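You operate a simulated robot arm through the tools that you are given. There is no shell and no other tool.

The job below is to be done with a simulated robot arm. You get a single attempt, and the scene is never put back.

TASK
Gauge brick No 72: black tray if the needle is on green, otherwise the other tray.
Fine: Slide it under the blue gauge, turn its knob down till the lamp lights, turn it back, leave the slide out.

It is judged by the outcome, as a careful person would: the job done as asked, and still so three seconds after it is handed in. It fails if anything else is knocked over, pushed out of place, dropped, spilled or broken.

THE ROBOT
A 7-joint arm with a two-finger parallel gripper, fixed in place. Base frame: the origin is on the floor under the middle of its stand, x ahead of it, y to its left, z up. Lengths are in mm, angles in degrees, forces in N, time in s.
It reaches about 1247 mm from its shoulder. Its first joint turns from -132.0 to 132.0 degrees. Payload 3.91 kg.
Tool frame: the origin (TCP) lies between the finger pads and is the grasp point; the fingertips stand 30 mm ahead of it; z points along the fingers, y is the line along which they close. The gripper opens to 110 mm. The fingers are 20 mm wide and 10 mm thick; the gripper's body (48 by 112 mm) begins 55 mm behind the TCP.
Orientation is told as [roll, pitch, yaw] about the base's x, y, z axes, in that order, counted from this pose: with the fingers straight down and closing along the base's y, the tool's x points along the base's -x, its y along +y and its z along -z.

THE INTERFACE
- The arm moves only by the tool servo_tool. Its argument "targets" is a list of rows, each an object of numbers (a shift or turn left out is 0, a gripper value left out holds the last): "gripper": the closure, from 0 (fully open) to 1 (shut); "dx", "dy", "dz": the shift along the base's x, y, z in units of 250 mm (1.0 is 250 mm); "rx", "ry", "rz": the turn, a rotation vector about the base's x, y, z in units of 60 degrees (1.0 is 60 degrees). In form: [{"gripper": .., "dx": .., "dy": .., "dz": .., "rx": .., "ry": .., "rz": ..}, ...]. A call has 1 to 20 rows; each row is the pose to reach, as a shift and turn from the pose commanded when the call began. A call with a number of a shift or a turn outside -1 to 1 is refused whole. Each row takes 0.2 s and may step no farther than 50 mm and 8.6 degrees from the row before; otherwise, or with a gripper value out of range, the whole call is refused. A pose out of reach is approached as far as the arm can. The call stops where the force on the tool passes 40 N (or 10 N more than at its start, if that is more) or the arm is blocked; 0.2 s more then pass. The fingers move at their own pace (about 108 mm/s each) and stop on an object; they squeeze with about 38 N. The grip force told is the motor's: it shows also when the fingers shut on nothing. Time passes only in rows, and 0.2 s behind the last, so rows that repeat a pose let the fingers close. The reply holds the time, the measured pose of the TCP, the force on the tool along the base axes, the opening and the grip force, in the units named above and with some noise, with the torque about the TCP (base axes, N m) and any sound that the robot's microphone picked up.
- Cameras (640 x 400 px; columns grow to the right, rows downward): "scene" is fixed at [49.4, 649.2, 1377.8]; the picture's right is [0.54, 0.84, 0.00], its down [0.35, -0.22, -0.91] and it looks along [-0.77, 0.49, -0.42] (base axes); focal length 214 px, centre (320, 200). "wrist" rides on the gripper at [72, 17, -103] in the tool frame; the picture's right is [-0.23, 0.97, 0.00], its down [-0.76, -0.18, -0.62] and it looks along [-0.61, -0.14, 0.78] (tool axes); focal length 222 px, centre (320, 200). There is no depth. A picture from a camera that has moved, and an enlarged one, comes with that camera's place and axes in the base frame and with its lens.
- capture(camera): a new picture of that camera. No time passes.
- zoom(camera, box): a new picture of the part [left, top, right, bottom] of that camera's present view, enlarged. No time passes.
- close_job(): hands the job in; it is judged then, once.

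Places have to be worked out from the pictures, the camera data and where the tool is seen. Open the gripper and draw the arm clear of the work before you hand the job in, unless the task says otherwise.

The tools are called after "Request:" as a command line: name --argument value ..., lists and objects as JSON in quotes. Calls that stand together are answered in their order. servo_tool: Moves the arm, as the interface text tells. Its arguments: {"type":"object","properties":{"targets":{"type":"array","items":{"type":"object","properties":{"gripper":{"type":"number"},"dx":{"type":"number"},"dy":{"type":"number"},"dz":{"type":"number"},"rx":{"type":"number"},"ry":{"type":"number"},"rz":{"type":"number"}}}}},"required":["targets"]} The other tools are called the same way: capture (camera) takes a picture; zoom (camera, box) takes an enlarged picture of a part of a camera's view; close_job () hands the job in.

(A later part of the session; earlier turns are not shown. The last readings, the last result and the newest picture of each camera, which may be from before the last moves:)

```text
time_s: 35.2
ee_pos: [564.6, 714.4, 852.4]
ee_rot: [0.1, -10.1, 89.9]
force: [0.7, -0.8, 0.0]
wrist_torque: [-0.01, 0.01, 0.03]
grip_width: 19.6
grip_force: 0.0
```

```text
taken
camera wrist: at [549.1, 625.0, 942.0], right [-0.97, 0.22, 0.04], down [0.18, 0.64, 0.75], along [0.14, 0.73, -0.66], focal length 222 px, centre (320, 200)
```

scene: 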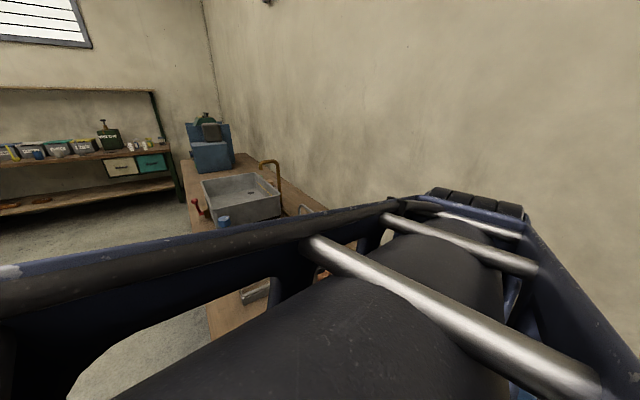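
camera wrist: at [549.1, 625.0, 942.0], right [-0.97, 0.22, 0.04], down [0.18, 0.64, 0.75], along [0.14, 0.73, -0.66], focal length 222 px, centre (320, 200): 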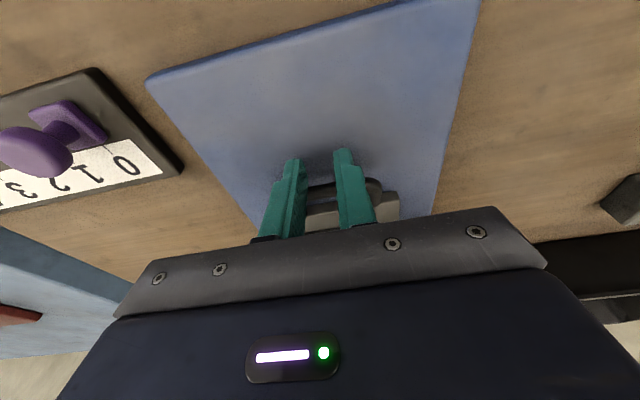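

There's no stop yet at about 108 mm of travel. Before pushing further, I'll back off and look horizontally under the head to see where the brick is relative to the foot.

Request:
servo_tool --targets '[{"dy": -0.1}, {"dy": -0.28}, {"dy": -0.46, "dz": 0.04, "rx": 0.1}, {"dy": -0.58, "dz": 0.08, "rx": 0.22}, {"dy": -0.63, "dz": 0.1, "rx": 0.34}, {"dy": -0.63, "dz": 0.1, "rx": 0.42}, {"dy": -0.63, "dz": 0.1, "rx": 0.52}]'

Request:
zoom --camera "wrist" --box '[240, 90, 420, 240]'

```text
time_s: 36.8
ee_pos: [564.1, 557.5, 879.1]
ee_rot: [0.0, -41.4, 90.1]
force: [-0.4, 1.4, 1.0]
wrist_torque: [-0.04, -0.06, -0.02]
grip_width: 19.7
grip_force: 0.1
```

```text
2.67 times, centred on (330, 165) of wrist
camera zoom: at [548.8, 434.5, 908.1], right [-0.97, 0.17, 0.15], down [0.18, 0.16, 0.97], along [0.14, 0.97, -0.18], focal length 592 px, centre (293, 293)
```

zoom: 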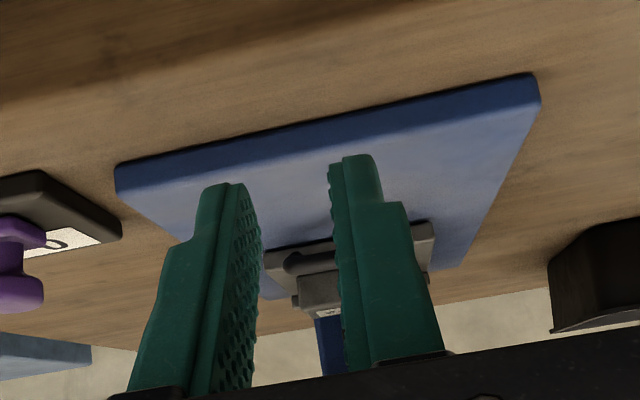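

The fingers block the view, so I'll open them here in free space, in front of the bench, and look again.

Request:
servo_tool --targets '[{"gripper": 0.1}, {"gripper": 0.1}, {"gripper": 0.1}]'

Request:
zoom --camera "wrist" --box '[280, 140, 400, 230]'

```text
time_s: 37.6
ee_pos: [564.4, 557.3, 878.3]
ee_rot: [0.1, -41.4, 89.9]
force: [0.2, 0.5, 0.1]
wrist_torque: [-0.01, 0.0, 0.01]
grip_width: 99.3
grip_force: 0.2
```

```text
4.44 times, centred on (340, 185) of wrist
camera zoom: at [549.4, 433.9, 907.6], right [-0.97, 0.17, 0.15], down [0.18, 0.16, 0.97], along [0.14, 0.97, -0.19], focal length 987 px, centre (231, 267)
```

zoom: 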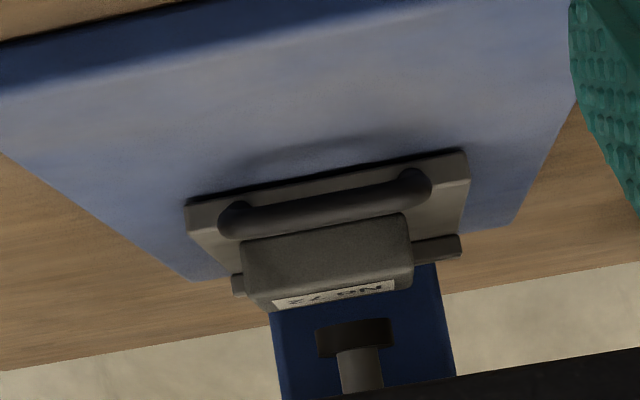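

The brick is about centred under the spindle foot: brick y ≈ 787–830, foot at about 814. I'll go back and nudge the slide a few mm more at low force, either to reach its stop or to centre the brick fully.

Request:
servo_tool --targets '[{"gripper": 0.82, "rx": -0.12}, {"gripper": 0.82, "rx": -0.24}, {"rx": -0.36}, {"rx": -0.46}, {"rx": -0.52, "dz": -0.05}, {"rx": -0.52, "dz": -0.1}, {"rx": -0.52, "dz": -0.1, "dy": 0.12}, {"rx": -0.52, "dz": -0.1, "dy": 0.28}, {"rx": -0.52, "dz": -0.1, "dy": 0.44}, {"rx": -0.52, "dz": -0.1, "dy": 0.56}, {"rx": -0.52, "dz": -0.1, "dy": 0.61}]'

Request:
servo_tool --targets '[{"dy": 0.012}, {"dy": 0.02}, {"dy": 0.024}, {"dy": 0.028}, {"dy": 0.032}]'

```text
time_s: 40.0
ee_pos: [564.2, 709.3, 852.8]
ee_rot: [0.1, -10.0, 89.9]
force: [0.1, 0.1, 0.5]
wrist_torque: [-0.03, 0.05, 0.01]
grip_width: 19.7
grip_force: 0.0
```

```text
time_s: 41.2
ee_pos: [563.3, 717.2, 853.4]
ee_rot: [0.1, -10.1, 89.9]
force: [0.3, -1.1, -0.7]
wrist_torque: [-0.04, -0.05, 0.03]
grip_width: 19.9
grip_force: 0.1
```

Request:
servo_tool --targets '[{"dy": 0.004}, {"dy": 0.008}, {"dy": 0.012}, {"dy": 0.016}]'

Request:
capture --camera "wrist"

```text
time_s: 42.2
ee_pos: [565.0, 721.7, 852.0]
ee_rot: [0.0, -10.1, 89.9]
force: [-0.6, -0.6, -0.6]
wrist_torque: [-0.01, 0.02, -0.02]
grip_width: 19.6
grip_force: 0.0
```

```text
taken
camera wrist: at [549.2, 632.0, 941.9], right [-0.97, 0.22, 0.04], down [0.18, 0.64, 0.75], along [0.14, 0.73, -0.66], focal length 222 px, centre (320, 200)
```

wrist: 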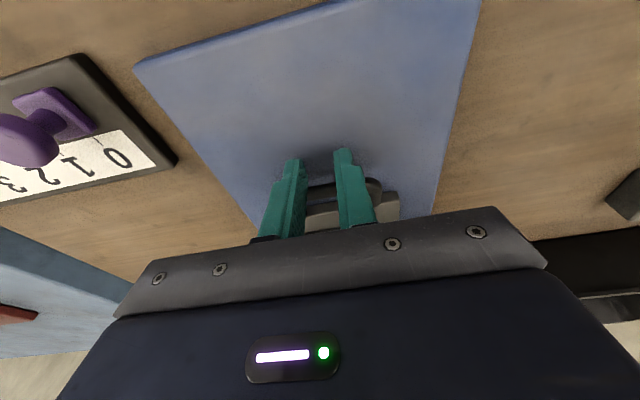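

The brick should now be centred under the foot (y ≈ 816). I'll back off and verify with another low look.

Request:
servo_tool --targets '[{"dy": -0.1}, {"dy": -0.28}, {"dy": -0.46, "dz": 0.04, "rx": 0.1}, {"dy": -0.6, "dz": 0.08, "rx": 0.22}, {"dy": -0.66, "dz": 0.1, "rx": 0.34}, {"dy": -0.66, "dz": 0.1, "rx": 0.42, "gripper": 0.1}, {"dy": -0.66, "dz": 0.1, "rx": 0.52}, {"dy": -0.66, "dz": 0.1, "rx": 0.52}]'

Request:
zoom --camera "wrist" --box '[280, 140, 400, 230]'

```text
time_s: 44.0
ee_pos: [563.9, 557.7, 877.7]
ee_rot: [0.1, -41.4, 90.0]
force: [-0.3, 0.0, 0.4]
wrist_torque: [0.0, 0.0, -0.02]
grip_width: 99.2
grip_force: 0.1
```

```text
4.44 times, centred on (340, 185) of wrist
camera zoom: at [549.0, 433.7, 907.4], right [-0.97, 0.17, 0.15], down [0.18, 0.16, 0.97], along [0.14, 0.97, -0.19], focal length 987 px, centre (231, 267)
```

zoom: 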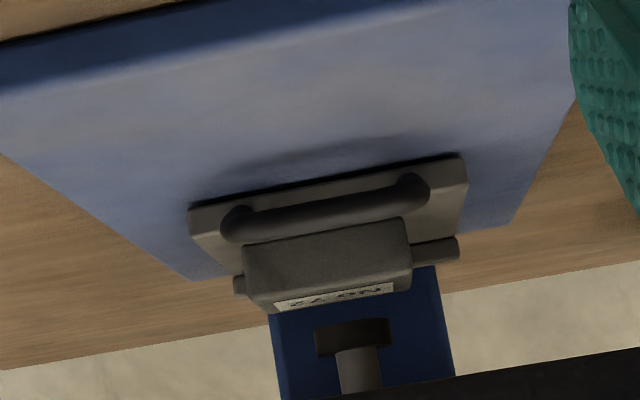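

The brick is under the foot and x-aligned. Next I'll raise the tool, return it to vertical, and turn it to yaw 150 so I have room to turn the knob clockwise.

Request:
servo_tool --targets '[{"rx": -0.12, "dz": 0.05}, {"rx": -0.24, "dz": 0.15}, {"rx": -0.36, "dz": 0.28}, {"rx": -0.48, "dz": 0.42}, {"rx": -0.6, "dz": 0.58}, {"rx": -0.687, "dz": 0.74}, {"rx": -0.687, "dz": 0.9}, {"rx": -0.687, "dz": 1.0}]'

Request:
servo_tool --targets '[{"rz": 0.125, "dz": 0.04, "gripper": 0.36}, {"rz": 0.25, "dz": 0.08}, {"rz": 0.375, "dz": 0.12}, {"rz": 0.5, "dz": 0.16}, {"rz": 0.625, "dz": 0.2}, {"rz": 0.75, "dz": 0.24}, {"rz": 0.875, "dz": 0.24}, {"rz": 1.0, "dz": 0.24}]'

Request:
capture --camera "wrist"

```text
time_s: 45.8
ee_pos: [563.7, 556.4, 1127.3]
ee_rot: [0.2, 0.1, 89.9]
force: [0.1, 0.0, -0.4]
wrist_torque: [-0.01, -0.02, -0.03]
grip_width: 99.2
grip_force: 0.1
```

```text
time_s: 47.6
ee_pos: [563.6, 557.7, 1186.7]
ee_rot: [0.0, -0.1, 150.1]
force: [-0.4, -0.5, -0.5]
wrist_torque: [0.03, 0.0, 0.01]
grip_width: 70.4
grip_force: 0.0
```

```text
taken
camera wrist: at [620.6, 505.6, 1291.4], right [-0.68, -0.73, 0.0], down [-0.57, 0.53, 0.62], along [-0.46, 0.43, -0.78], focal length 222 px, centre (320, 200)
```

wrist: 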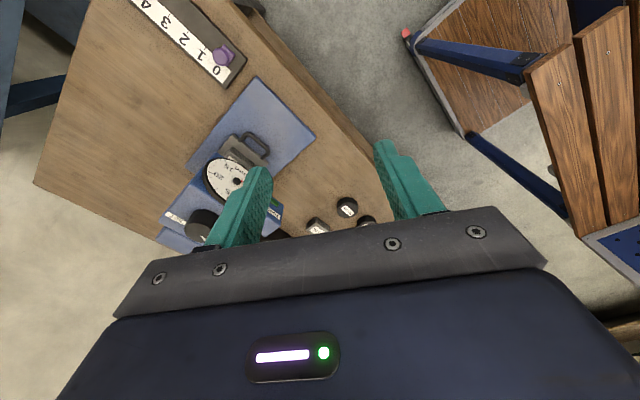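

I'll move over the knob at a safe height and check alignment.

Request:
servo_tool --targets '[{"dy": 0.1}, {"dy": 0.28}, {"dy": 0.46}, {"dy": 0.64}, {"dy": 0.8}, {"dy": 0.92}, {"dy": 1.0, "dx": -0.005}, {"dy": 1.0, "dx": -0.005}]'

Request:
capture --camera "wrist"

```text
time_s: 49.4
ee_pos: [563.1, 806.8, 1189.1]
ee_rot: [0.1, -0.2, 150.0]
force: [-0.4, -0.4, 0.5]
wrist_torque: [0.0, -0.01, -0.01]
grip_width: 70.2
grip_force: 0.1
```

```text
taken
camera wrist: at [618.9, 755.7, 1291.2], right [-0.68, -0.73, 0.0], down [-0.57, 0.54, 0.62], along [-0.46, 0.43, -0.78], focal length 222 px, centre (320, 200)
```

wrist: 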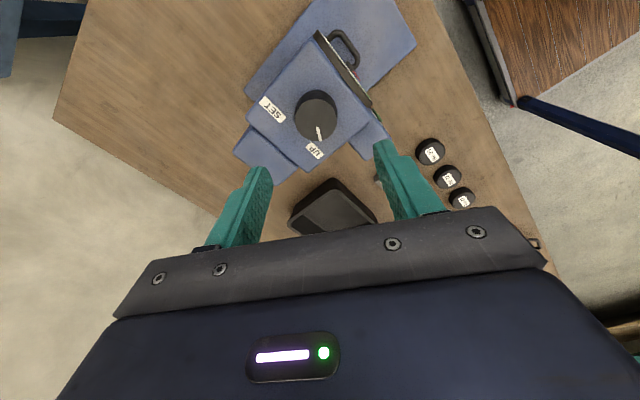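

Request:
zoom --camera "wrist" --box '[240, 60, 400, 180]'

```text
3.33 times, centred on (320, 120) of wrist
camera zoom: at [618.9, 755.7, 1291.2], right [-0.68, -0.73, 0.0], down [-0.57, 0.54, 0.62], along [-0.46, 0.43, -0.78], focal length 740 px, centre (320, 467)
```

zoom: 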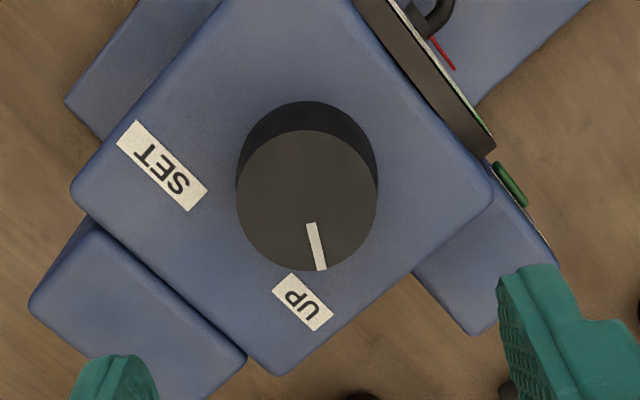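

The knob centre is confirmed at (562.6, 814.3), with the pointer at about 148° in the base frame (UP label at 135°, SET at 45°). I'll centre on it and descend with a 70 mm opening.

Request:
servo_tool --targets '[{"dy": 0.029, "dz": -0.05}, {"dy": 0.029, "dz": -0.17}, {"dy": 0.029, "dz": -0.3}, {"dy": 0.029, "dz": -0.4}, {"dy": 0.029, "dz": -0.46}, {"dy": 0.029, "dz": -0.5}, {"dy": 0.029, "dz": -0.508}]'

Request:
capture --camera "wrist"

```text
time_s: 51.0
ee_pos: [563.5, 814.2, 1060.9]
ee_rot: [0.1, -0.1, 149.9]
force: [0.0, -0.2, 0.7]
wrist_torque: [-0.03, 0.02, -0.02]
grip_width: 70.5
grip_force: 0.1
```

```text
taken
camera wrist: at [619.3, 762.4, 1164.0], right [-0.68, -0.73, 0.0], down [-0.57, 0.54, 0.62], along [-0.46, 0.43, -0.78], focal length 222 px, centre (320, 200)
```

wrist: 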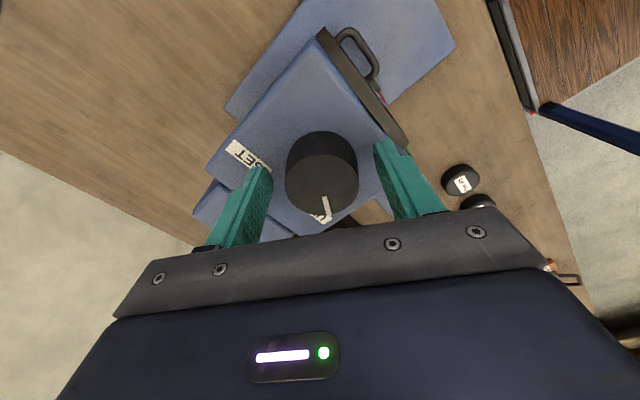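

The knob is centred between the fingers. I'll close on it.

Request:
servo_tool --targets '[{"gripper": 0.7}, {"gripper": 0.7}, {"gripper": 0.7}]'

Request:
capture --camera "wrist"

```text
time_s: 51.8
ee_pos: [561.7, 812.9, 1061.4]
ee_rot: [0.2, 0.0, 149.9]
force: [-5.9, -11.8, -2.4]
wrist_torque: [-0.49, 0.16, -0.01]
grip_width: 46.8
grip_force: 45.1
```

```text
taken
camera wrist: at [619.1, 762.2, 1164.0], right [-0.68, -0.73, 0.0], down [-0.57, 0.54, 0.62], along [-0.46, 0.43, -0.78], focal length 222 px, centre (320, 200)
```

wrist: 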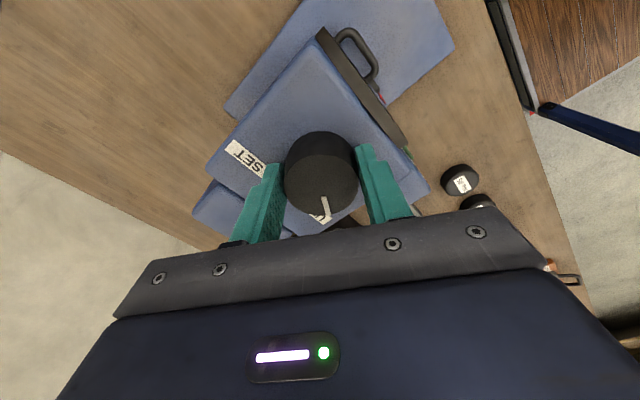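

The grip is good (46.8 mm), but there is a ~13 N side load along the finger line, so I'm about a millimetre off centre. I'll shift slightly to relieve it.

Request:
servo_tool --targets '[{"dx": -0.002, "dy": -0.004}, {"dx": -0.002, "dy": -0.004}]'

```text
time_s: 52.4
ee_pos: [564.3, 813.8, 1059.1]
ee_rot: [0.0, -0.1, 149.9]
force: [5.1, 6.0, -2.6]
wrist_torque: [0.35, -0.58, -0.15]
grip_width: 46.8
grip_force: 44.9
```

Request:
servo_tool --targets '[{"dx": 0.001, "dy": 0.0014}, {"dx": 0.001, "dy": 0.0014}]'

```text
time_s: 53.0
ee_pos: [563.5, 812.1, 1061.1]
ee_rot: [0.1, -0.1, 149.9]
force: [1.8, 0.8, -3.1]
wrist_torque: [0.0, 0.07, -0.23]
grip_width: 46.9
grip_force: 44.6
```

The side load is nearly gone. Now a first small clockwise turn of 12°, checking torque and the pointer.

Request:
servo_tool --targets '[{"rz": -0.067}, {"rz": -0.133}, {"rz": -0.2}]'

Request:
zoom --camera "wrist" --box '[200, 20, 440, 220]'

```text
time_s: 53.8
ee_pos: [561.8, 813.2, 1061.8]
ee_rot: [0.2, 0.0, 137.8]
force: [-6.0, -15.3, -2.1]
wrist_torque: [-0.32, 0.59, 0.02]
grip_width: 46.7
grip_force: 44.7
```

```text
2.00 times, centred on (320, 120) of wrist
camera zoom: at [607.0, 751.5, 1164.1], right [-0.82, -0.57, 0.0], down [-0.44, 0.64, 0.62], along [-0.36, 0.51, -0.78], focal length 444 px, centre (320, 360)
```

zoom: 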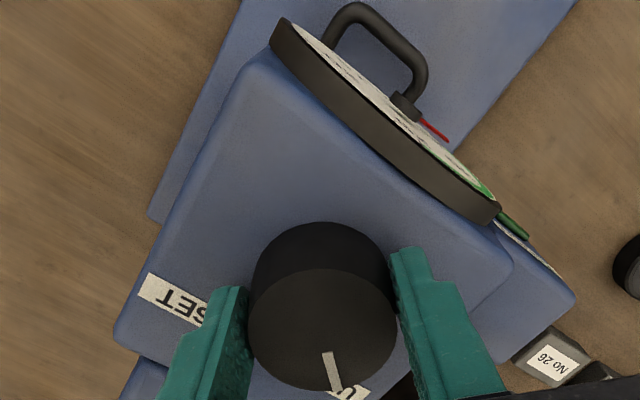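

The knob turned with the gripper, the pointer moved off UP towards SET, and the lamp (dark green) is now visible. I'll correct the small offset and continue another 10°.

Request:
servo_tool --targets '[{"dx": -0.001, "dy": -0.003, "rz": -0.05}, {"dx": -0.001, "dy": -0.003, "rz": -0.1}, {"dx": -0.001, "dy": -0.003, "rz": -0.167}]'

Request:
zoom --camera "wrist" --box '[240, 0, 480, 200]'

```text
time_s: 54.6
ee_pos: [562.7, 812.5, 1061.6]
ee_rot: [0.1, -0.2, 127.9]
force: [-6.6, -5.5, -2.9]
wrist_torque: [-0.08, 0.31, 0.02]
grip_width: 46.5
grip_force: 45.0
```

```text
2.00 times, centred on (360, 100) of wrist
camera zoom: at [595.4, 744.4, 1164.0], right [-0.91, -0.42, 0.0], down [-0.33, 0.71, 0.62], along [-0.26, 0.57, -0.78], focal length 444 px, centre (240, 400)
```

zoom: 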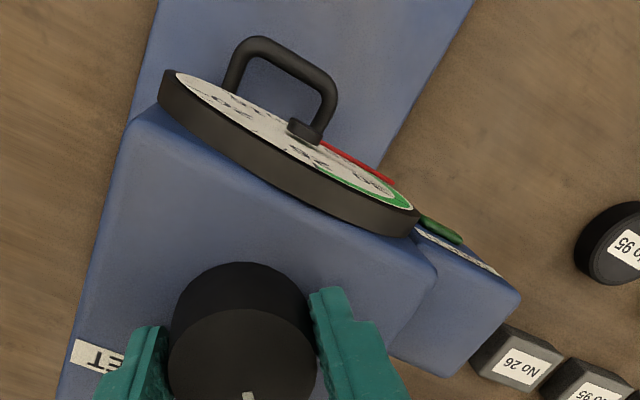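

The lamp is still dark and the turning torque is tiny. I'll continue another 10°.

Request:
servo_tool --targets '[{"dx": -0.001, "dy": -0.001, "rz": -0.05}, {"dx": -0.001, "dy": -0.001, "rz": -0.1}, {"dx": -0.001, "dy": -0.001, "rz": -0.167}]'

Request:
zoom --camera "wrist" --box '[240, 0, 480, 200]'

```text
time_s: 55.4
ee_pos: [561.5, 812.6, 1060.3]
ee_rot: [0.1, -0.1, 117.9]
force: [-10.8, -5.2, -1.0]
wrist_torque: [-0.26, 0.1, 0.02]
grip_width: 46.7
grip_force: 44.6
```

```text
2.00 times, centred on (360, 100) of wrist
camera zoom: at [582.7, 739.7, 1164.1], right [-0.97, -0.25, 0.0], down [-0.2, 0.76, 0.62], along [-0.16, 0.6, -0.78], focal length 444 px, centre (240, 400)
```

zoom: 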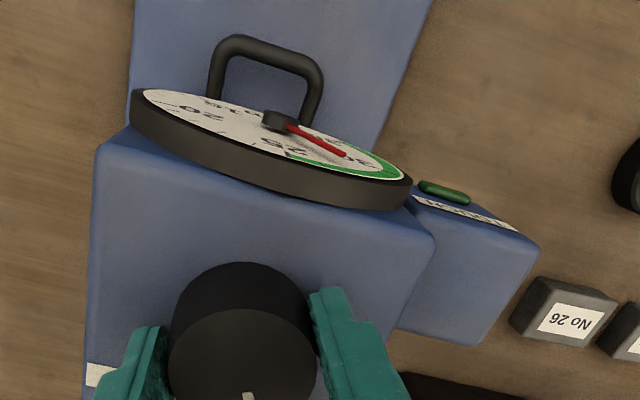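

The needle is falling (about 30 now) and the lamp is dark. I'll continue another 10° with a small centring correction.

Request:
servo_tool --targets '[{"dx": -0.002, "dy": -0.001, "rz": -0.05}, {"dx": -0.002, "dy": -0.001, "rz": -0.1}, {"dx": -0.002, "dy": -0.001, "rz": -0.167}]'

Request:
zoom --camera "wrist" --box '[240, 0, 480, 200]'

```text
time_s: 56.2
ee_pos: [561.1, 812.1, 1060.0]
ee_rot: [0.0, -0.1, 107.9]
force: [-12.3, -6.3, -0.2]
wrist_torque: [0.19, 0.24, 0.05]
grip_width: 46.6
grip_force: 45.2
```

```text
2.00 times, centred on (360, 100) of wrist
camera zoom: at [569.3, 737.4, 1164.2], right [-1.0, -0.08, 0.0], down [-0.06, 0.78, 0.62], along [-0.05, 0.62, -0.78], focal length 444 px, centre (240, 400)
```

zoom: 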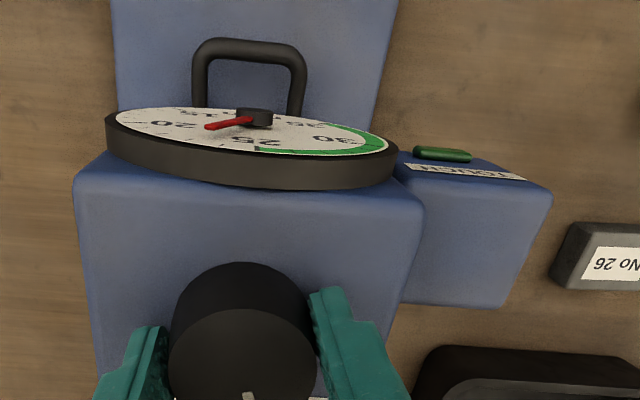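

The needle is now near 22–23 and dropping about 0.3 mm per degree; the lamp is still dark. I expect touch around 20, so from here I'll take 2° steps.

Request:
servo_tool --targets '[{"dx": -0.002, "dy": -0.001, "rz": -0.0167}, {"dx": -0.002, "dy": -0.001, "rz": -0.0333}]'

Request:
zoom --camera "wrist" --box '[270, 30, 430, 110]'

```text
time_s: 56.8
ee_pos: [561.6, 811.7, 1060.7]
ee_rot: [0.1, -0.1, 105.9]
force: [-8.9, -0.8, -1.8]
wrist_torque: [-0.23, 0.09, 0.06]
grip_width: 46.9
grip_force: 44.8
```

```text
4.00 times, centred on (350, 70) of wrist
camera zoom: at [566.7, 737.1, 1164.2], right [-1.0, -0.05, 0.0], down [-0.04, 0.78, 0.62], along [-0.03, 0.62, -0.78], focal length 888 px, centre (200, 720)
```

zoom: 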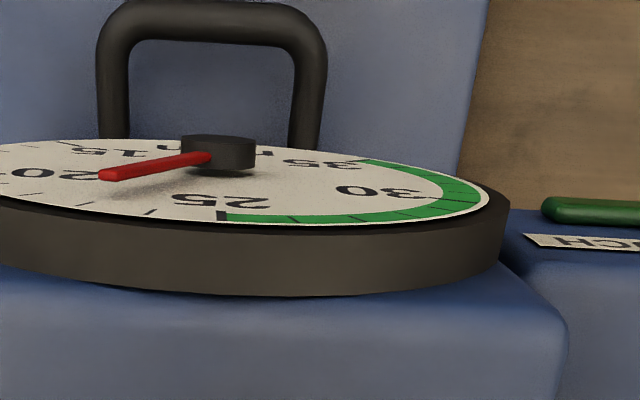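

The green band starts at 25, and the needle is below it, near 21–22. The lamp is dark, so another 1.5°.

Request:
servo_tool --targets '[{"dx": -0.001, "rz": -0.0125}, {"dx": -0.001, "rz": -0.025}]'

Request:
zoom --camera "wrist" --box '[260, 20, 460, 120]'

```text
time_s: 57.4
ee_pos: [561.4, 811.6, 1061.4]
ee_rot: [0.0, -0.2, 104.4]
force: [-7.9, -2.6, 0.0]
wrist_torque: [0.0, 0.42, 0.03]
grip_width: 46.6
grip_force: 44.5
```

```text
3.20 times, centred on (360, 70) of wrist
camera zoom: at [564.6, 737.0, 1164.2], right [-1.0, -0.02, 0.0], down [-0.02, 0.78, 0.62], along [-0.01, 0.62, -0.78], focal length 711 px, centre (192, 616)
```

zoom: 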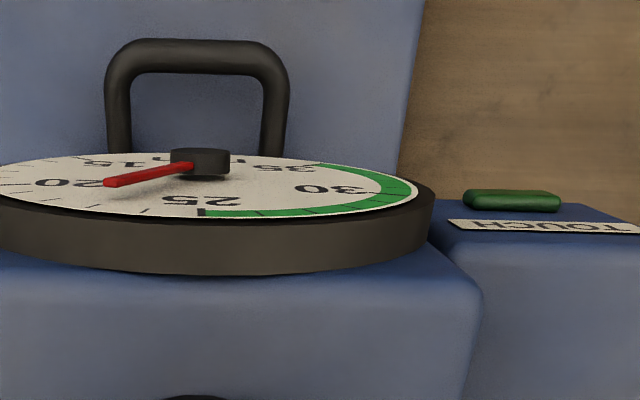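

Request:
servo_tool --targets '[{"dx": -0.001, "rz": -0.0125}, {"dx": -0.001, "rz": -0.025}]'

Request:
zoom --camera "wrist" --box '[260, 20, 460, 120]'

```text
time_s: 58.0
ee_pos: [561.1, 812.4, 1060.0]
ee_rot: [0.0, -0.1, 102.8]
force: [-6.9, -2.7, 1.0]
wrist_torque: [0.08, 0.09, 0.01]
grip_width: 46.6
grip_force: 45.1
```

```text
3.20 times, centred on (360, 70) of wrist
camera zoom: at [562.5, 737.0, 1164.2], right [-1.0, 0.01, 0.0], down [0.0, 0.78, 0.62], along [0.0, 0.62, -0.78], focal length 711 px, centre (192, 616)
```

zoom: 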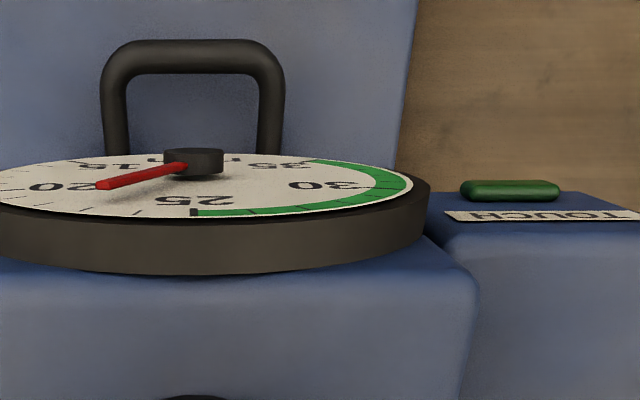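

Request:
zoom --camera "wrist" --box '[255, 55, 395, 100]'

Request:
servo_tool --targets '[{"dx": -0.001, "rz": -0.0125}, {"dx": -0.001, "rz": -0.025}]'

Request:
zoom --camera "wrist" --box '[255, 55, 395, 100]'

Request:
zoom --camera "wrist" --box '[260, 20, 460, 120]'

```text
4.57 times, centred on (325, 78) of wrist
camera zoom: at [562.5, 737.0, 1164.2], right [-1.0, 0.01, 0.0], down [0.0, 0.78, 0.62], along [0.0, 0.62, -0.78], focal length 1015 px, centre (297, 760)
```

zoom: 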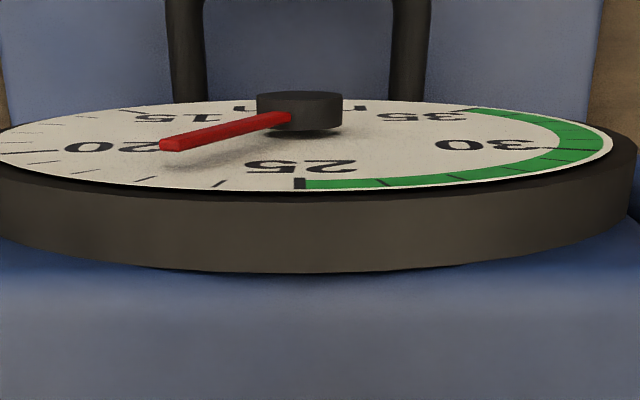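

```text
time_s: 58.6
ee_pos: [560.0, 812.0, 1061.0]
ee_rot: [0.1, -0.1, 101.4]
force: [-3.3, -0.9, 3.0]
wrist_torque: [-0.34, 0.07, 0.0]
grip_width: 46.6
grip_force: 44.7
```

```text
4.57 times, centred on (325, 78) of wrist
camera zoom: at [560.5, 736.9, 1164.1], right [-1.0, 0.03, 0.0], down [0.02, 0.78, 0.62], along [0.02, 0.62, -0.78], focal length 1015 px, centre (297, 760)
```

zoom: 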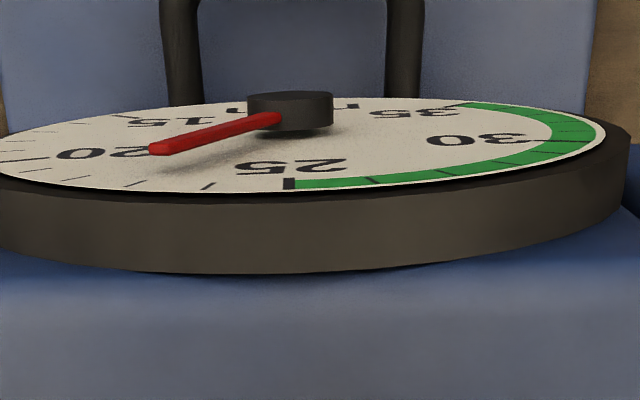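

```text
3.20 times, centred on (360, 70) of wrist
camera zoom: at [560.5, 736.9, 1164.1], right [-1.0, 0.03, 0.0], down [0.02, 0.78, 0.62], along [0.02, 0.62, -0.78], focal length 711 px, centre (192, 616)
```

zoom: 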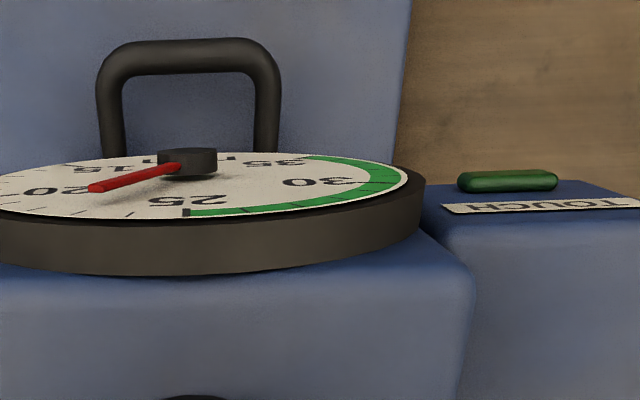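

The needle has hardly moved over the last few degrees. I need to know whether the knob is really turning or my fingers are slipping, so I'll look at the pointer.

Request:
zoom --camera "wrist" --box '[220, 120, 420, 230]'

Request:
capture --camera "wrist"

```text
3.20 times, centred on (320, 175) of wrist
camera zoom: at [560.5, 736.9, 1164.1], right [-1.0, 0.03, 0.0], down [0.02, 0.78, 0.62], along [0.02, 0.62, -0.78], focal length 711 px, centre (320, 280)
```

zoom: 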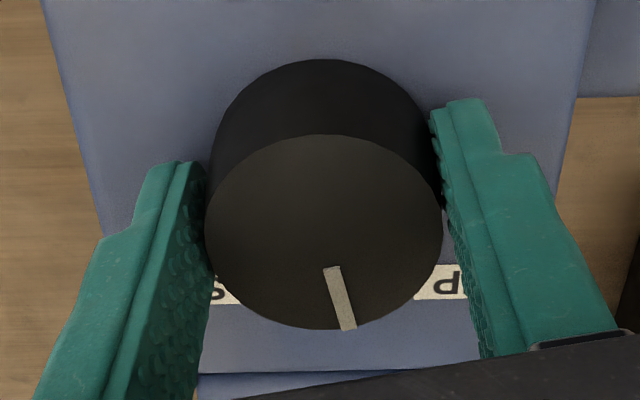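

```text
taken
camera wrist: at [560.5, 736.9, 1164.1], right [-1.0, 0.03, 0.0], down [0.02, 0.78, 0.62], along [0.02, 0.62, -0.78], focal length 222 px, centre (320, 200)
```

wrist: 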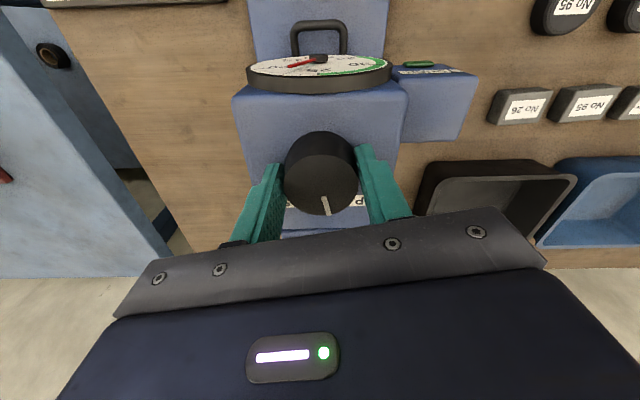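

The pointer turns with my grip, so it isn't slipping. The needle has stalled at about 22.4, which suggests the foot has met the brick, but the lamp hasn't lit. I'll continue in small steps until it does.

Request:
servo_tool --targets '[{"dx": -0.0005, "rz": -0.0125}, {"dx": -0.0005, "rz": -0.025}]'

Request:
zoom --camera "wrist" --box '[260, 20, 460, 120]'

```text
time_s: 59.2
ee_pos: [561.2, 811.6, 1060.8]
ee_rot: [0.0, -0.1, 99.9]
force: [-1.1, 4.5, 3.4]
wrist_torque: [0.23, -0.02, 0.01]
grip_width: 46.6
grip_force: 45.0
```

```text
3.20 times, centred on (360, 70) of wrist
camera zoom: at [558.5, 737.0, 1164.1], right [-1.0, 0.06, 0.0], down [0.04, 0.78, 0.62], along [0.03, 0.62, -0.78], focal length 711 px, centre (192, 616)
```

zoom: 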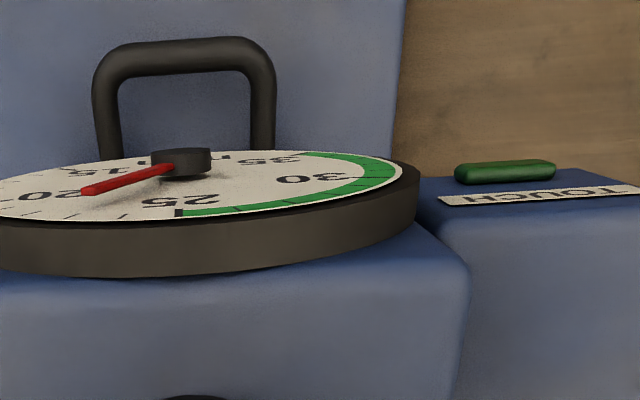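

Request:
zoom --camera "wrist" --box '[395, 50, 475, 90]'

Request:
zoom --camera "wrist" --box '[250, 55, 350, 100]'

```text
8.00 times, centred on (435, 70) of wrist
camera zoom: at [558.5, 737.0, 1164.1], right [-1.0, 0.06, 0.0], down [0.04, 0.78, 0.62], along [0.03, 0.62, -0.78], focal length 1777 px, centre (-600, 1240)
```

zoom: 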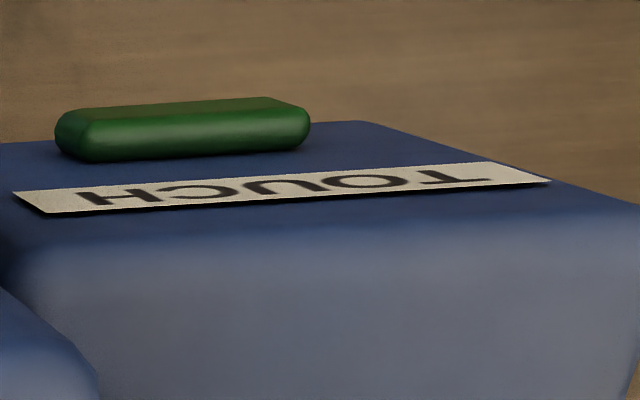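

```text
6.40 times, centred on (300, 78) of wrist
camera zoom: at [558.5, 737.0, 1164.1], right [-1.0, 0.06, 0.0], down [0.04, 0.78, 0.62], along [0.03, 0.62, -0.78], focal length 1422 px, centre (448, 984)
```

zoom: 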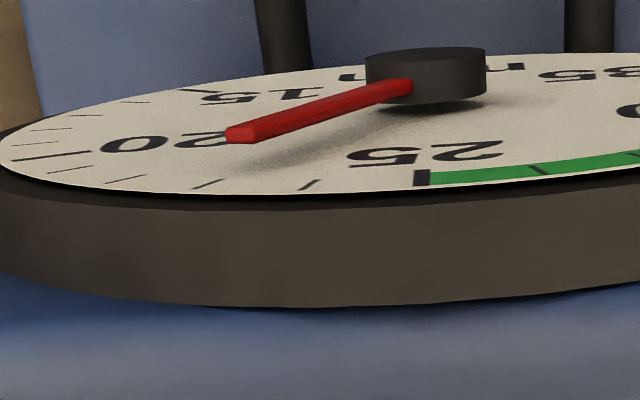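

The lamp is definitely still unlit, with the needle at about 22.5 and torque near zero. I'll keep going in small steps.

Request:
servo_tool --targets '[{"rz": -0.0125}, {"rz": -0.025}, {"rz": -0.0333}]'

Request:
zoom --camera "wrist" --box '[250, 40, 470, 100]'

```text
time_s: 60.0
ee_pos: [561.1, 811.4, 1061.4]
ee_rot: [0.1, 0.0, 97.8]
force: [-3.1, -2.9, 3.4]
wrist_torque: [0.51, 0.1, 0.01]
grip_width: 46.6
grip_force: 44.8
```

```text
2.91 times, centred on (360, 70) of wrist
camera zoom: at [555.9, 737.3, 1164.2], right [-1.0, 0.09, 0.0], down [0.07, 0.78, 0.62], along [0.06, 0.62, -0.78], focal length 646 px, centre (204, 578)
```

zoom: 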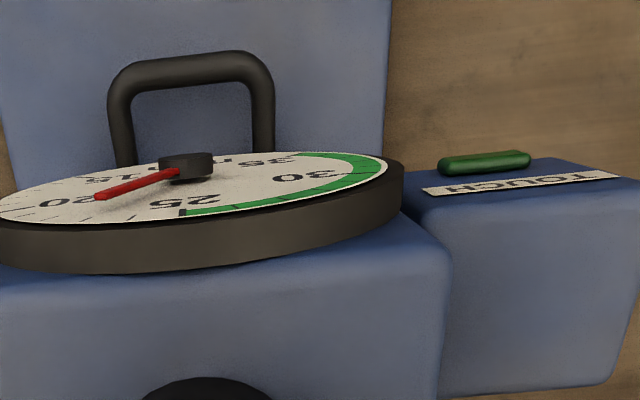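

The needle is unchanged. I'll check again whether the knob is still following my fingers.

Request:
zoom --camera "wrist" --box '[220, 120, 420, 230]'

```text
3.20 times, centred on (320, 175) of wrist
camera zoom: at [555.9, 737.3, 1164.2], right [-1.0, 0.09, 0.0], down [0.07, 0.78, 0.62], along [0.06, 0.62, -0.78], focal length 711 px, centre (320, 280)
```

zoom: 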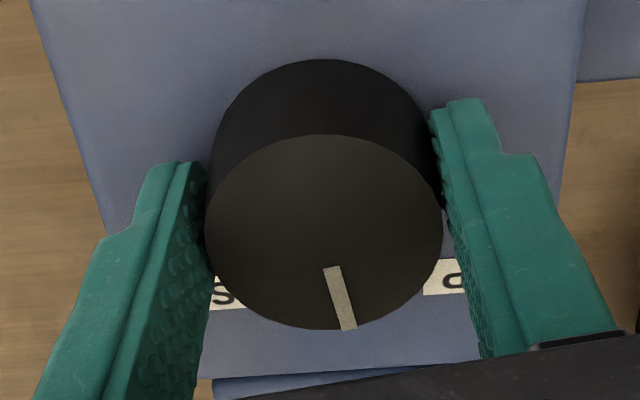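

No slip: the knob has turned about 52° in total and the foot seems to be bearing on the brick. It's probably spring-loaded, with the lamp needing more preload. I'll continue in 3° steps, checking the lamp each time.

Request:
servo_tool --targets '[{"rz": -0.0167}, {"rz": -0.0333}, {"rz": -0.05}]'

Request:
zoom --camera "wrist" --box '[250, 40, 470, 100]'

```text
time_s: 60.8
ee_pos: [561.4, 811.7, 1060.9]
ee_rot: [-0.1, -0.1, 94.9]
force: [-4.8, -2.8, 4.0]
wrist_torque: [-0.66, 0.11, 0.02]
grip_width: 46.5
grip_force: 45.3
```

```text
2.91 times, centred on (360, 70) of wrist
camera zoom: at [551.8, 737.7, 1164.2], right [-0.99, 0.14, 0.0], down [0.11, 0.77, 0.62], along [0.09, 0.62, -0.78], focal length 646 px, centre (204, 578)
```

zoom: 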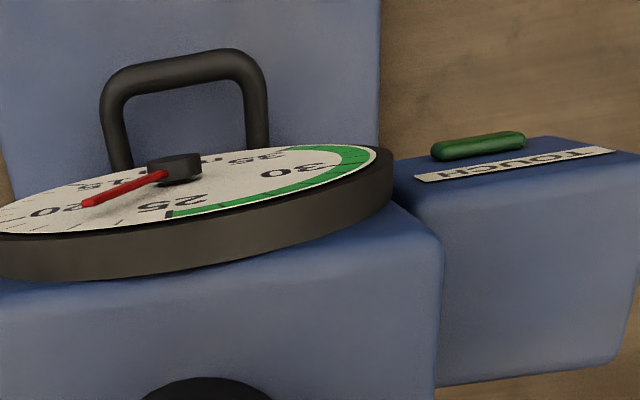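

The lamp is still dark. I'll release, rise straight up and check whether the knob holds its position, then read the dial from a better angle.

Request:
servo_tool --targets '[{"gripper": 0.5}, {"gripper": 0.36}, {"gripper": 0.36}, {"gripper": 0.36, "dz": 0.1}, {"dz": 0.26}, {"dz": 0.42}, {"dz": 0.5}, {"dz": 0.5}]'

Request:
capture --camera "wrist"

Request:
zoom --camera "wrist" --box '[230, 20, 430, 180]'

```text
time_s: 62.6
ee_pos: [561.0, 812.0, 1186.2]
ee_rot: [0.0, -0.1, 94.9]
force: [0.8, -0.1, -0.2]
wrist_torque: [-0.01, 0.02, -0.01]
grip_width: 70.4
grip_force: 0.0
```

```text
taken
camera wrist: at [552.1, 738.2, 1288.8], right [-0.99, 0.14, 0.0], down [0.11, 0.77, 0.62], along [0.09, 0.62, -0.78], focal length 222 px, centre (320, 200)
```

wrist: 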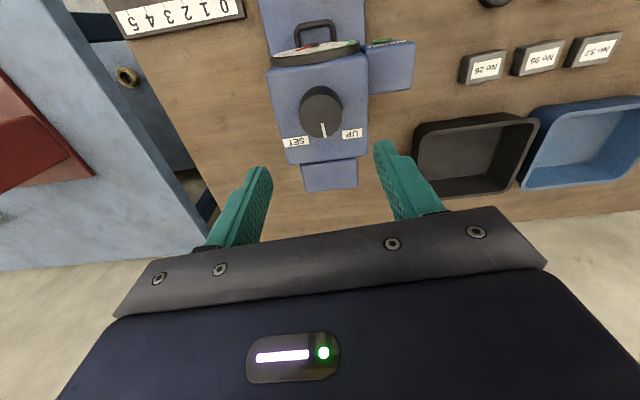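

```text
2.50 times, centred on (330, 100) of wrist
camera zoom: at [552.1, 738.2, 1288.8], right [-0.99, 0.14, 0.0], down [0.11, 0.77, 0.62], along [0.09, 0.62, -0.78], focal length 555 px, centre (295, 450)
```

zoom: 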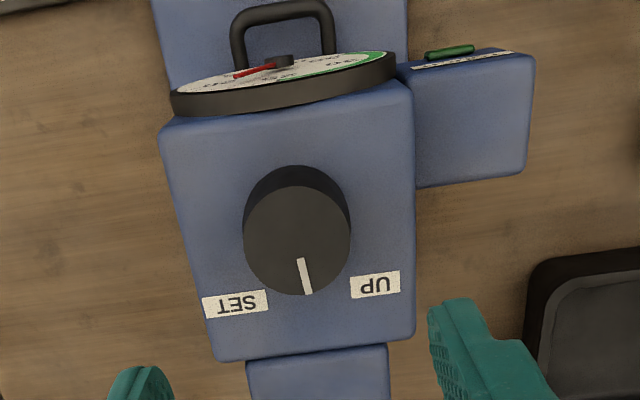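

The knob stays where I left it. I'll retreat to the front of the gauge and view the dial squarely, then look beneath the head.

Request:
servo_tool --targets '[{"dy": -0.1}, {"dy": -0.28}, {"dy": -0.46}, {"dy": -0.64}, {"dy": -0.82}, {"dy": -0.95}, {"dy": -1.0, "gripper": 0.05}]'

Request:
servo_tool --targets '[{"rx": 0.12, "dz": -0.08, "rz": -0.02}, {"rx": 0.24, "dz": -0.16, "rz": -0.02}, {"rx": 0.36, "dz": -0.24, "rz": -0.02}, {"rx": 0.48, "dz": -0.32, "rz": -0.02}, {"rx": 0.6, "dz": -0.4, "rz": -0.02}, {"rx": 0.68, "dz": -0.48, "rz": -0.02}, {"rx": 0.68, "dz": -0.48, "rz": -0.02}]'

Request:
capture --camera "wrist"

```text
time_s: 64.2
ee_pos: [561.1, 561.0, 1184.9]
ee_rot: [0.0, -0.1, 95.0]
force: [-0.1, -0.4, 0.0]
wrist_torque: [-0.02, -0.01, 0.02]
grip_width: 104.6
grip_force: 0.0
```

```text
time_s: 65.8
ee_pos: [560.6, 563.4, 1065.7]
ee_rot: [-3.8, -40.7, 95.1]
force: [0.3, 0.9, -0.8]
wrist_torque: [-0.03, 0.01, -0.03]
grip_width: 104.7
grip_force: 0.1
```

```text
taken
camera wrist: at [549.5, 438.6, 1095.4], right [-0.99, 0.13, 0.1], down [0.12, 0.17, 0.98], along [0.11, 0.98, -0.19], focal length 222 px, centre (320, 200)
```

wrist: 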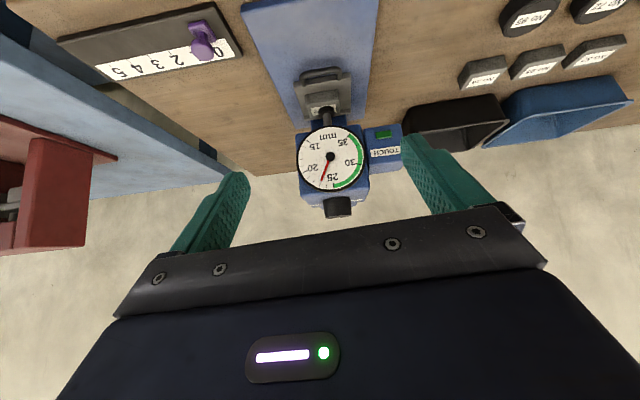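

A good frontal view of the dial, the lamp and the knob. I'll zoom in on them.

Request:
zoom --camera "wrist" --box '[285, 110, 415, 220]'

Request:
zoom --camera "wrist" --box '[285, 60, 365, 130]'

```text
3.64 times, centred on (350, 165) of wrist
camera zoom: at [549.5, 438.6, 1095.4], right [-0.99, 0.13, 0.1], down [0.12, 0.17, 0.98], along [0.11, 0.98, -0.19], focal length 808 px, centre (211, 327)
```

zoom: 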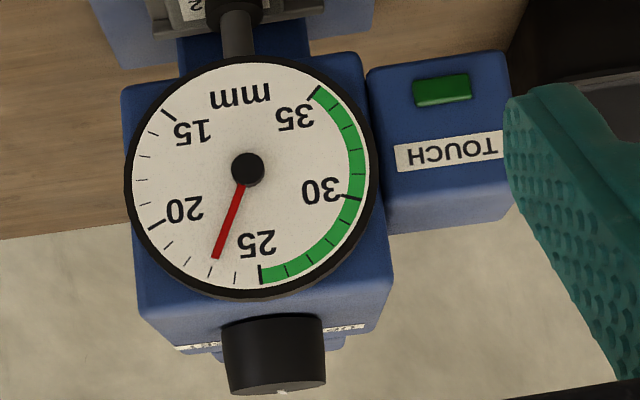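

```text
5.71 times, centred on (325, 95) of wrist
camera zoom: at [549.5, 438.6, 1095.4], right [-0.99, 0.13, 0.1], down [0.12, 0.17, 0.98], along [0.11, 0.98, -0.19], focal length 1269 px, centre (291, 800)
```

zoom: 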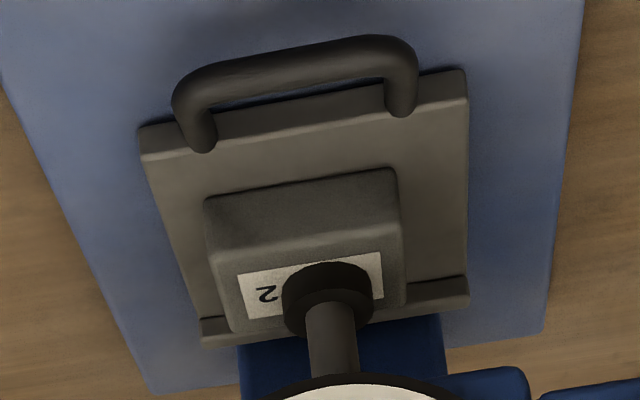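

The needle reads right at 23, just below green (25–35), with the lamp off. I'll drop to the low viewpoint to see whether the foot is really on the brick.

Request:
servo_tool --targets '[{"dz": -0.12, "dy": -0.02}, {"dz": -0.28, "dy": -0.02}, {"dz": -0.44, "dy": -0.02}, {"dz": -0.6, "dy": -0.02}, {"dz": -0.72, "dy": -0.02}, {"dz": -0.75, "dy": -0.02}]'

Request:
zoom --camera "wrist" --box '[280, 140, 400, 230]'

```text
time_s: 67.2
ee_pos: [561.7, 556.4, 878.9]
ee_rot: [-3.6, -40.7, 94.9]
force: [-0.4, 0.0, 0.1]
wrist_torque: [-0.01, 0.0, 0.0]
grip_width: 104.4
grip_force: 0.1
```

```text
4.44 times, centred on (340, 185) of wrist
camera zoom: at [550.4, 432.9, 907.8], right [-0.99, 0.13, 0.1], down [0.12, 0.18, 0.98], along [0.11, 0.98, -0.19], focal length 987 px, centre (231, 267)
```

zoom: 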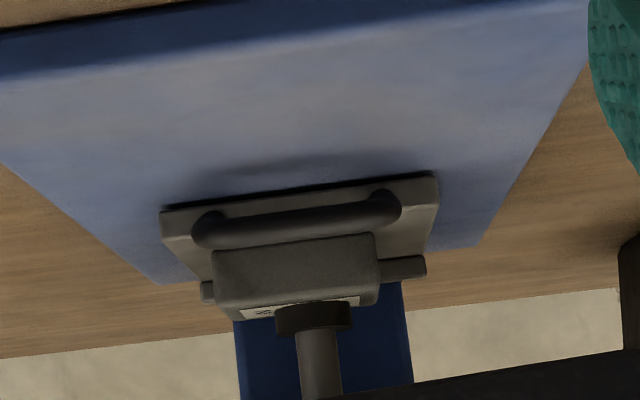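

Request:
zoom --camera "wrist" --box '[310, 180, 370, 225]'

```text
8.89 times, centred on (340, 202) of wrist
camera zoom: at [550.4, 432.9, 907.8], right [-0.99, 0.13, 0.1], down [0.12, 0.18, 0.98], along [0.11, 0.98, -0.19], focal length 1974 px, centre (142, 178)
```

zoom: 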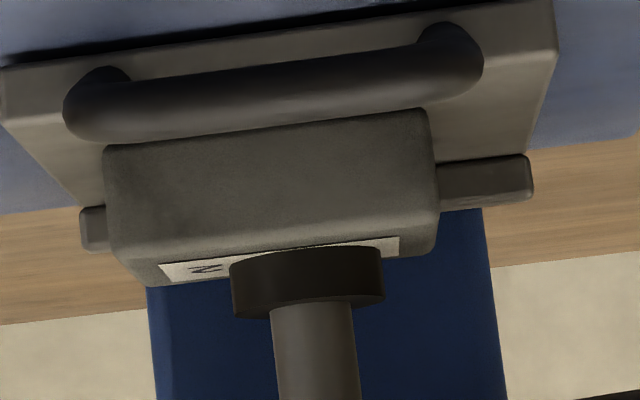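

Contact is hard to judge from above the brick's top plane. I'll lower the camera to brick-top height, staying in front of the bench edge, to see any gap under the foot.

Request:
servo_tool --targets '[{"dy": -0.08}, {"dy": -0.12, "dz": -0.06}, {"dy": -0.12, "dz": -0.14}, {"dy": -0.12, "dz": -0.2}, {"dy": -0.12, "dz": -0.2}]'

Request:
capture --camera "wrist"

Request:
zoom --camera "wrist" --box '[300, 170, 370, 225]'

```text
time_s: 68.4
ee_pos: [560.8, 526.4, 828.5]
ee_rot: [-3.6, -40.8, 95.0]
force: [0.0, -1.1, 0.8]
wrist_torque: [0.02, 0.0, 0.02]
grip_width: 104.3
grip_force: 0.2
```

```text
taken
camera wrist: at [549.5, 402.6, 857.9], right [-0.99, 0.13, 0.1], down [0.12, 0.18, 0.98], along [0.11, 0.98, -0.19], focal length 222 px, centre (320, 200)
```

wrist: 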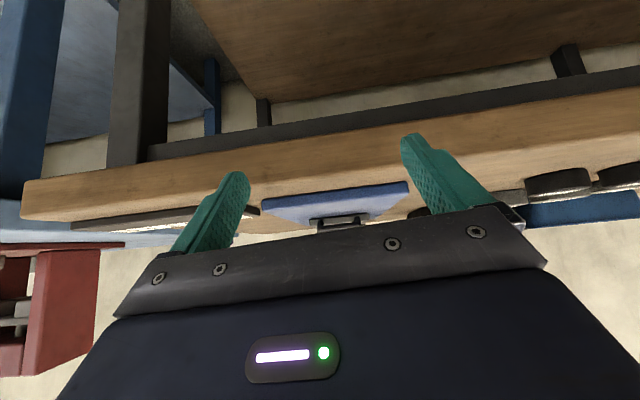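

```text
7.27 times, centred on (335, 198) of wrist
camera zoom: at [549.5, 402.6, 857.9], right [-0.99, 0.13, 0.1], down [0.12, 0.18, 0.98], along [0.11, 0.98, -0.19], focal length 1615 px, centre (211, 218)
```

zoom: 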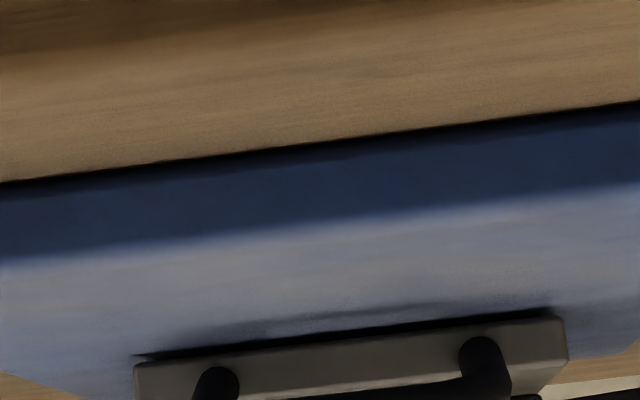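

The bracket blocks the view. I'll tilt about 15° more and raise slightly so the camera sits level with the brick top and looks horizontally.

Request:
servo_tool --targets '[{"rx": 0.08, "dz": 0.04}, {"rx": 0.16, "dz": 0.08}, {"rx": 0.25, "dz": 0.12}, {"rx": 0.25, "dz": 0.12}]'

Request:
capture --camera "wrist"

Request:
zoom --camera "wrist" --box '[290, 150, 370, 215]'

```text
time_s: 69.4
ee_pos: [560.6, 526.7, 857.4]
ee_rot: [-5.9, -55.8, 96.8]
force: [-0.7, -0.2, -0.1]
wrist_torque: [0.03, 0.01, 0.06]
grip_width: 104.7
grip_force: 0.1
```

```text
taken
camera wrist: at [549.3, 399.8, 855.5], right [-0.99, 0.1, 0.13], down [0.12, -0.08, 0.99], along [0.11, 0.99, 0.07], focal length 222 px, centre (320, 200)
```

wrist: 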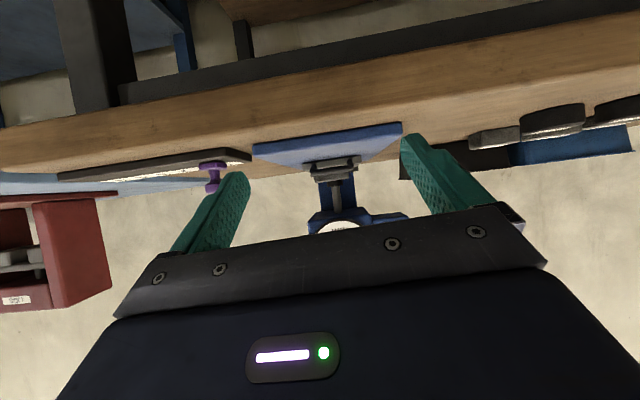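

```text
6.15 times, centred on (330, 182) of wrist
camera zoom: at [549.3, 399.8, 855.5], right [-0.99, 0.1, 0.13], down [0.12, -0.08, 0.99], along [0.11, 0.99, 0.07], focal length 1367 px, centre (258, 308)
```

zoom: 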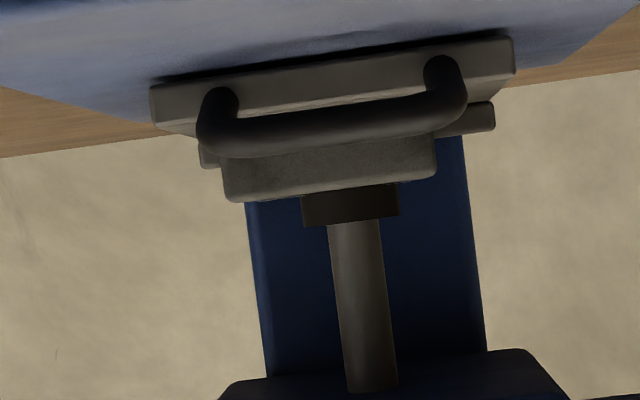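

Request:
zoom --camera "wrist" --box '[315, 165, 350, 190]'

```text
16.00 times, centred on (332, 178) of wrist
camera zoom: at [549.3, 399.8, 855.5], right [-0.99, 0.1, 0.13], down [0.12, -0.08, 0.99], along [0.11, 0.99, 0.07], focal length 3554 px, centre (120, 560)
```

zoom: 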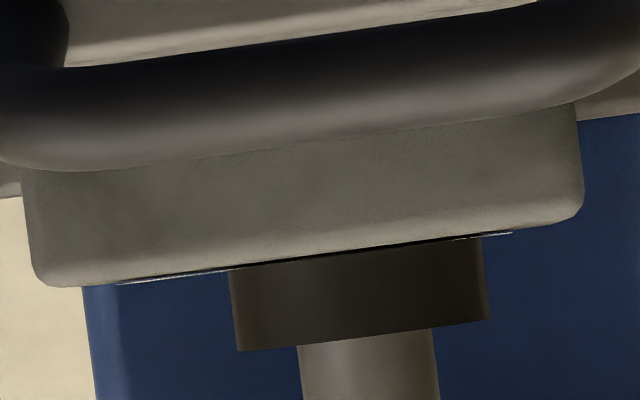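

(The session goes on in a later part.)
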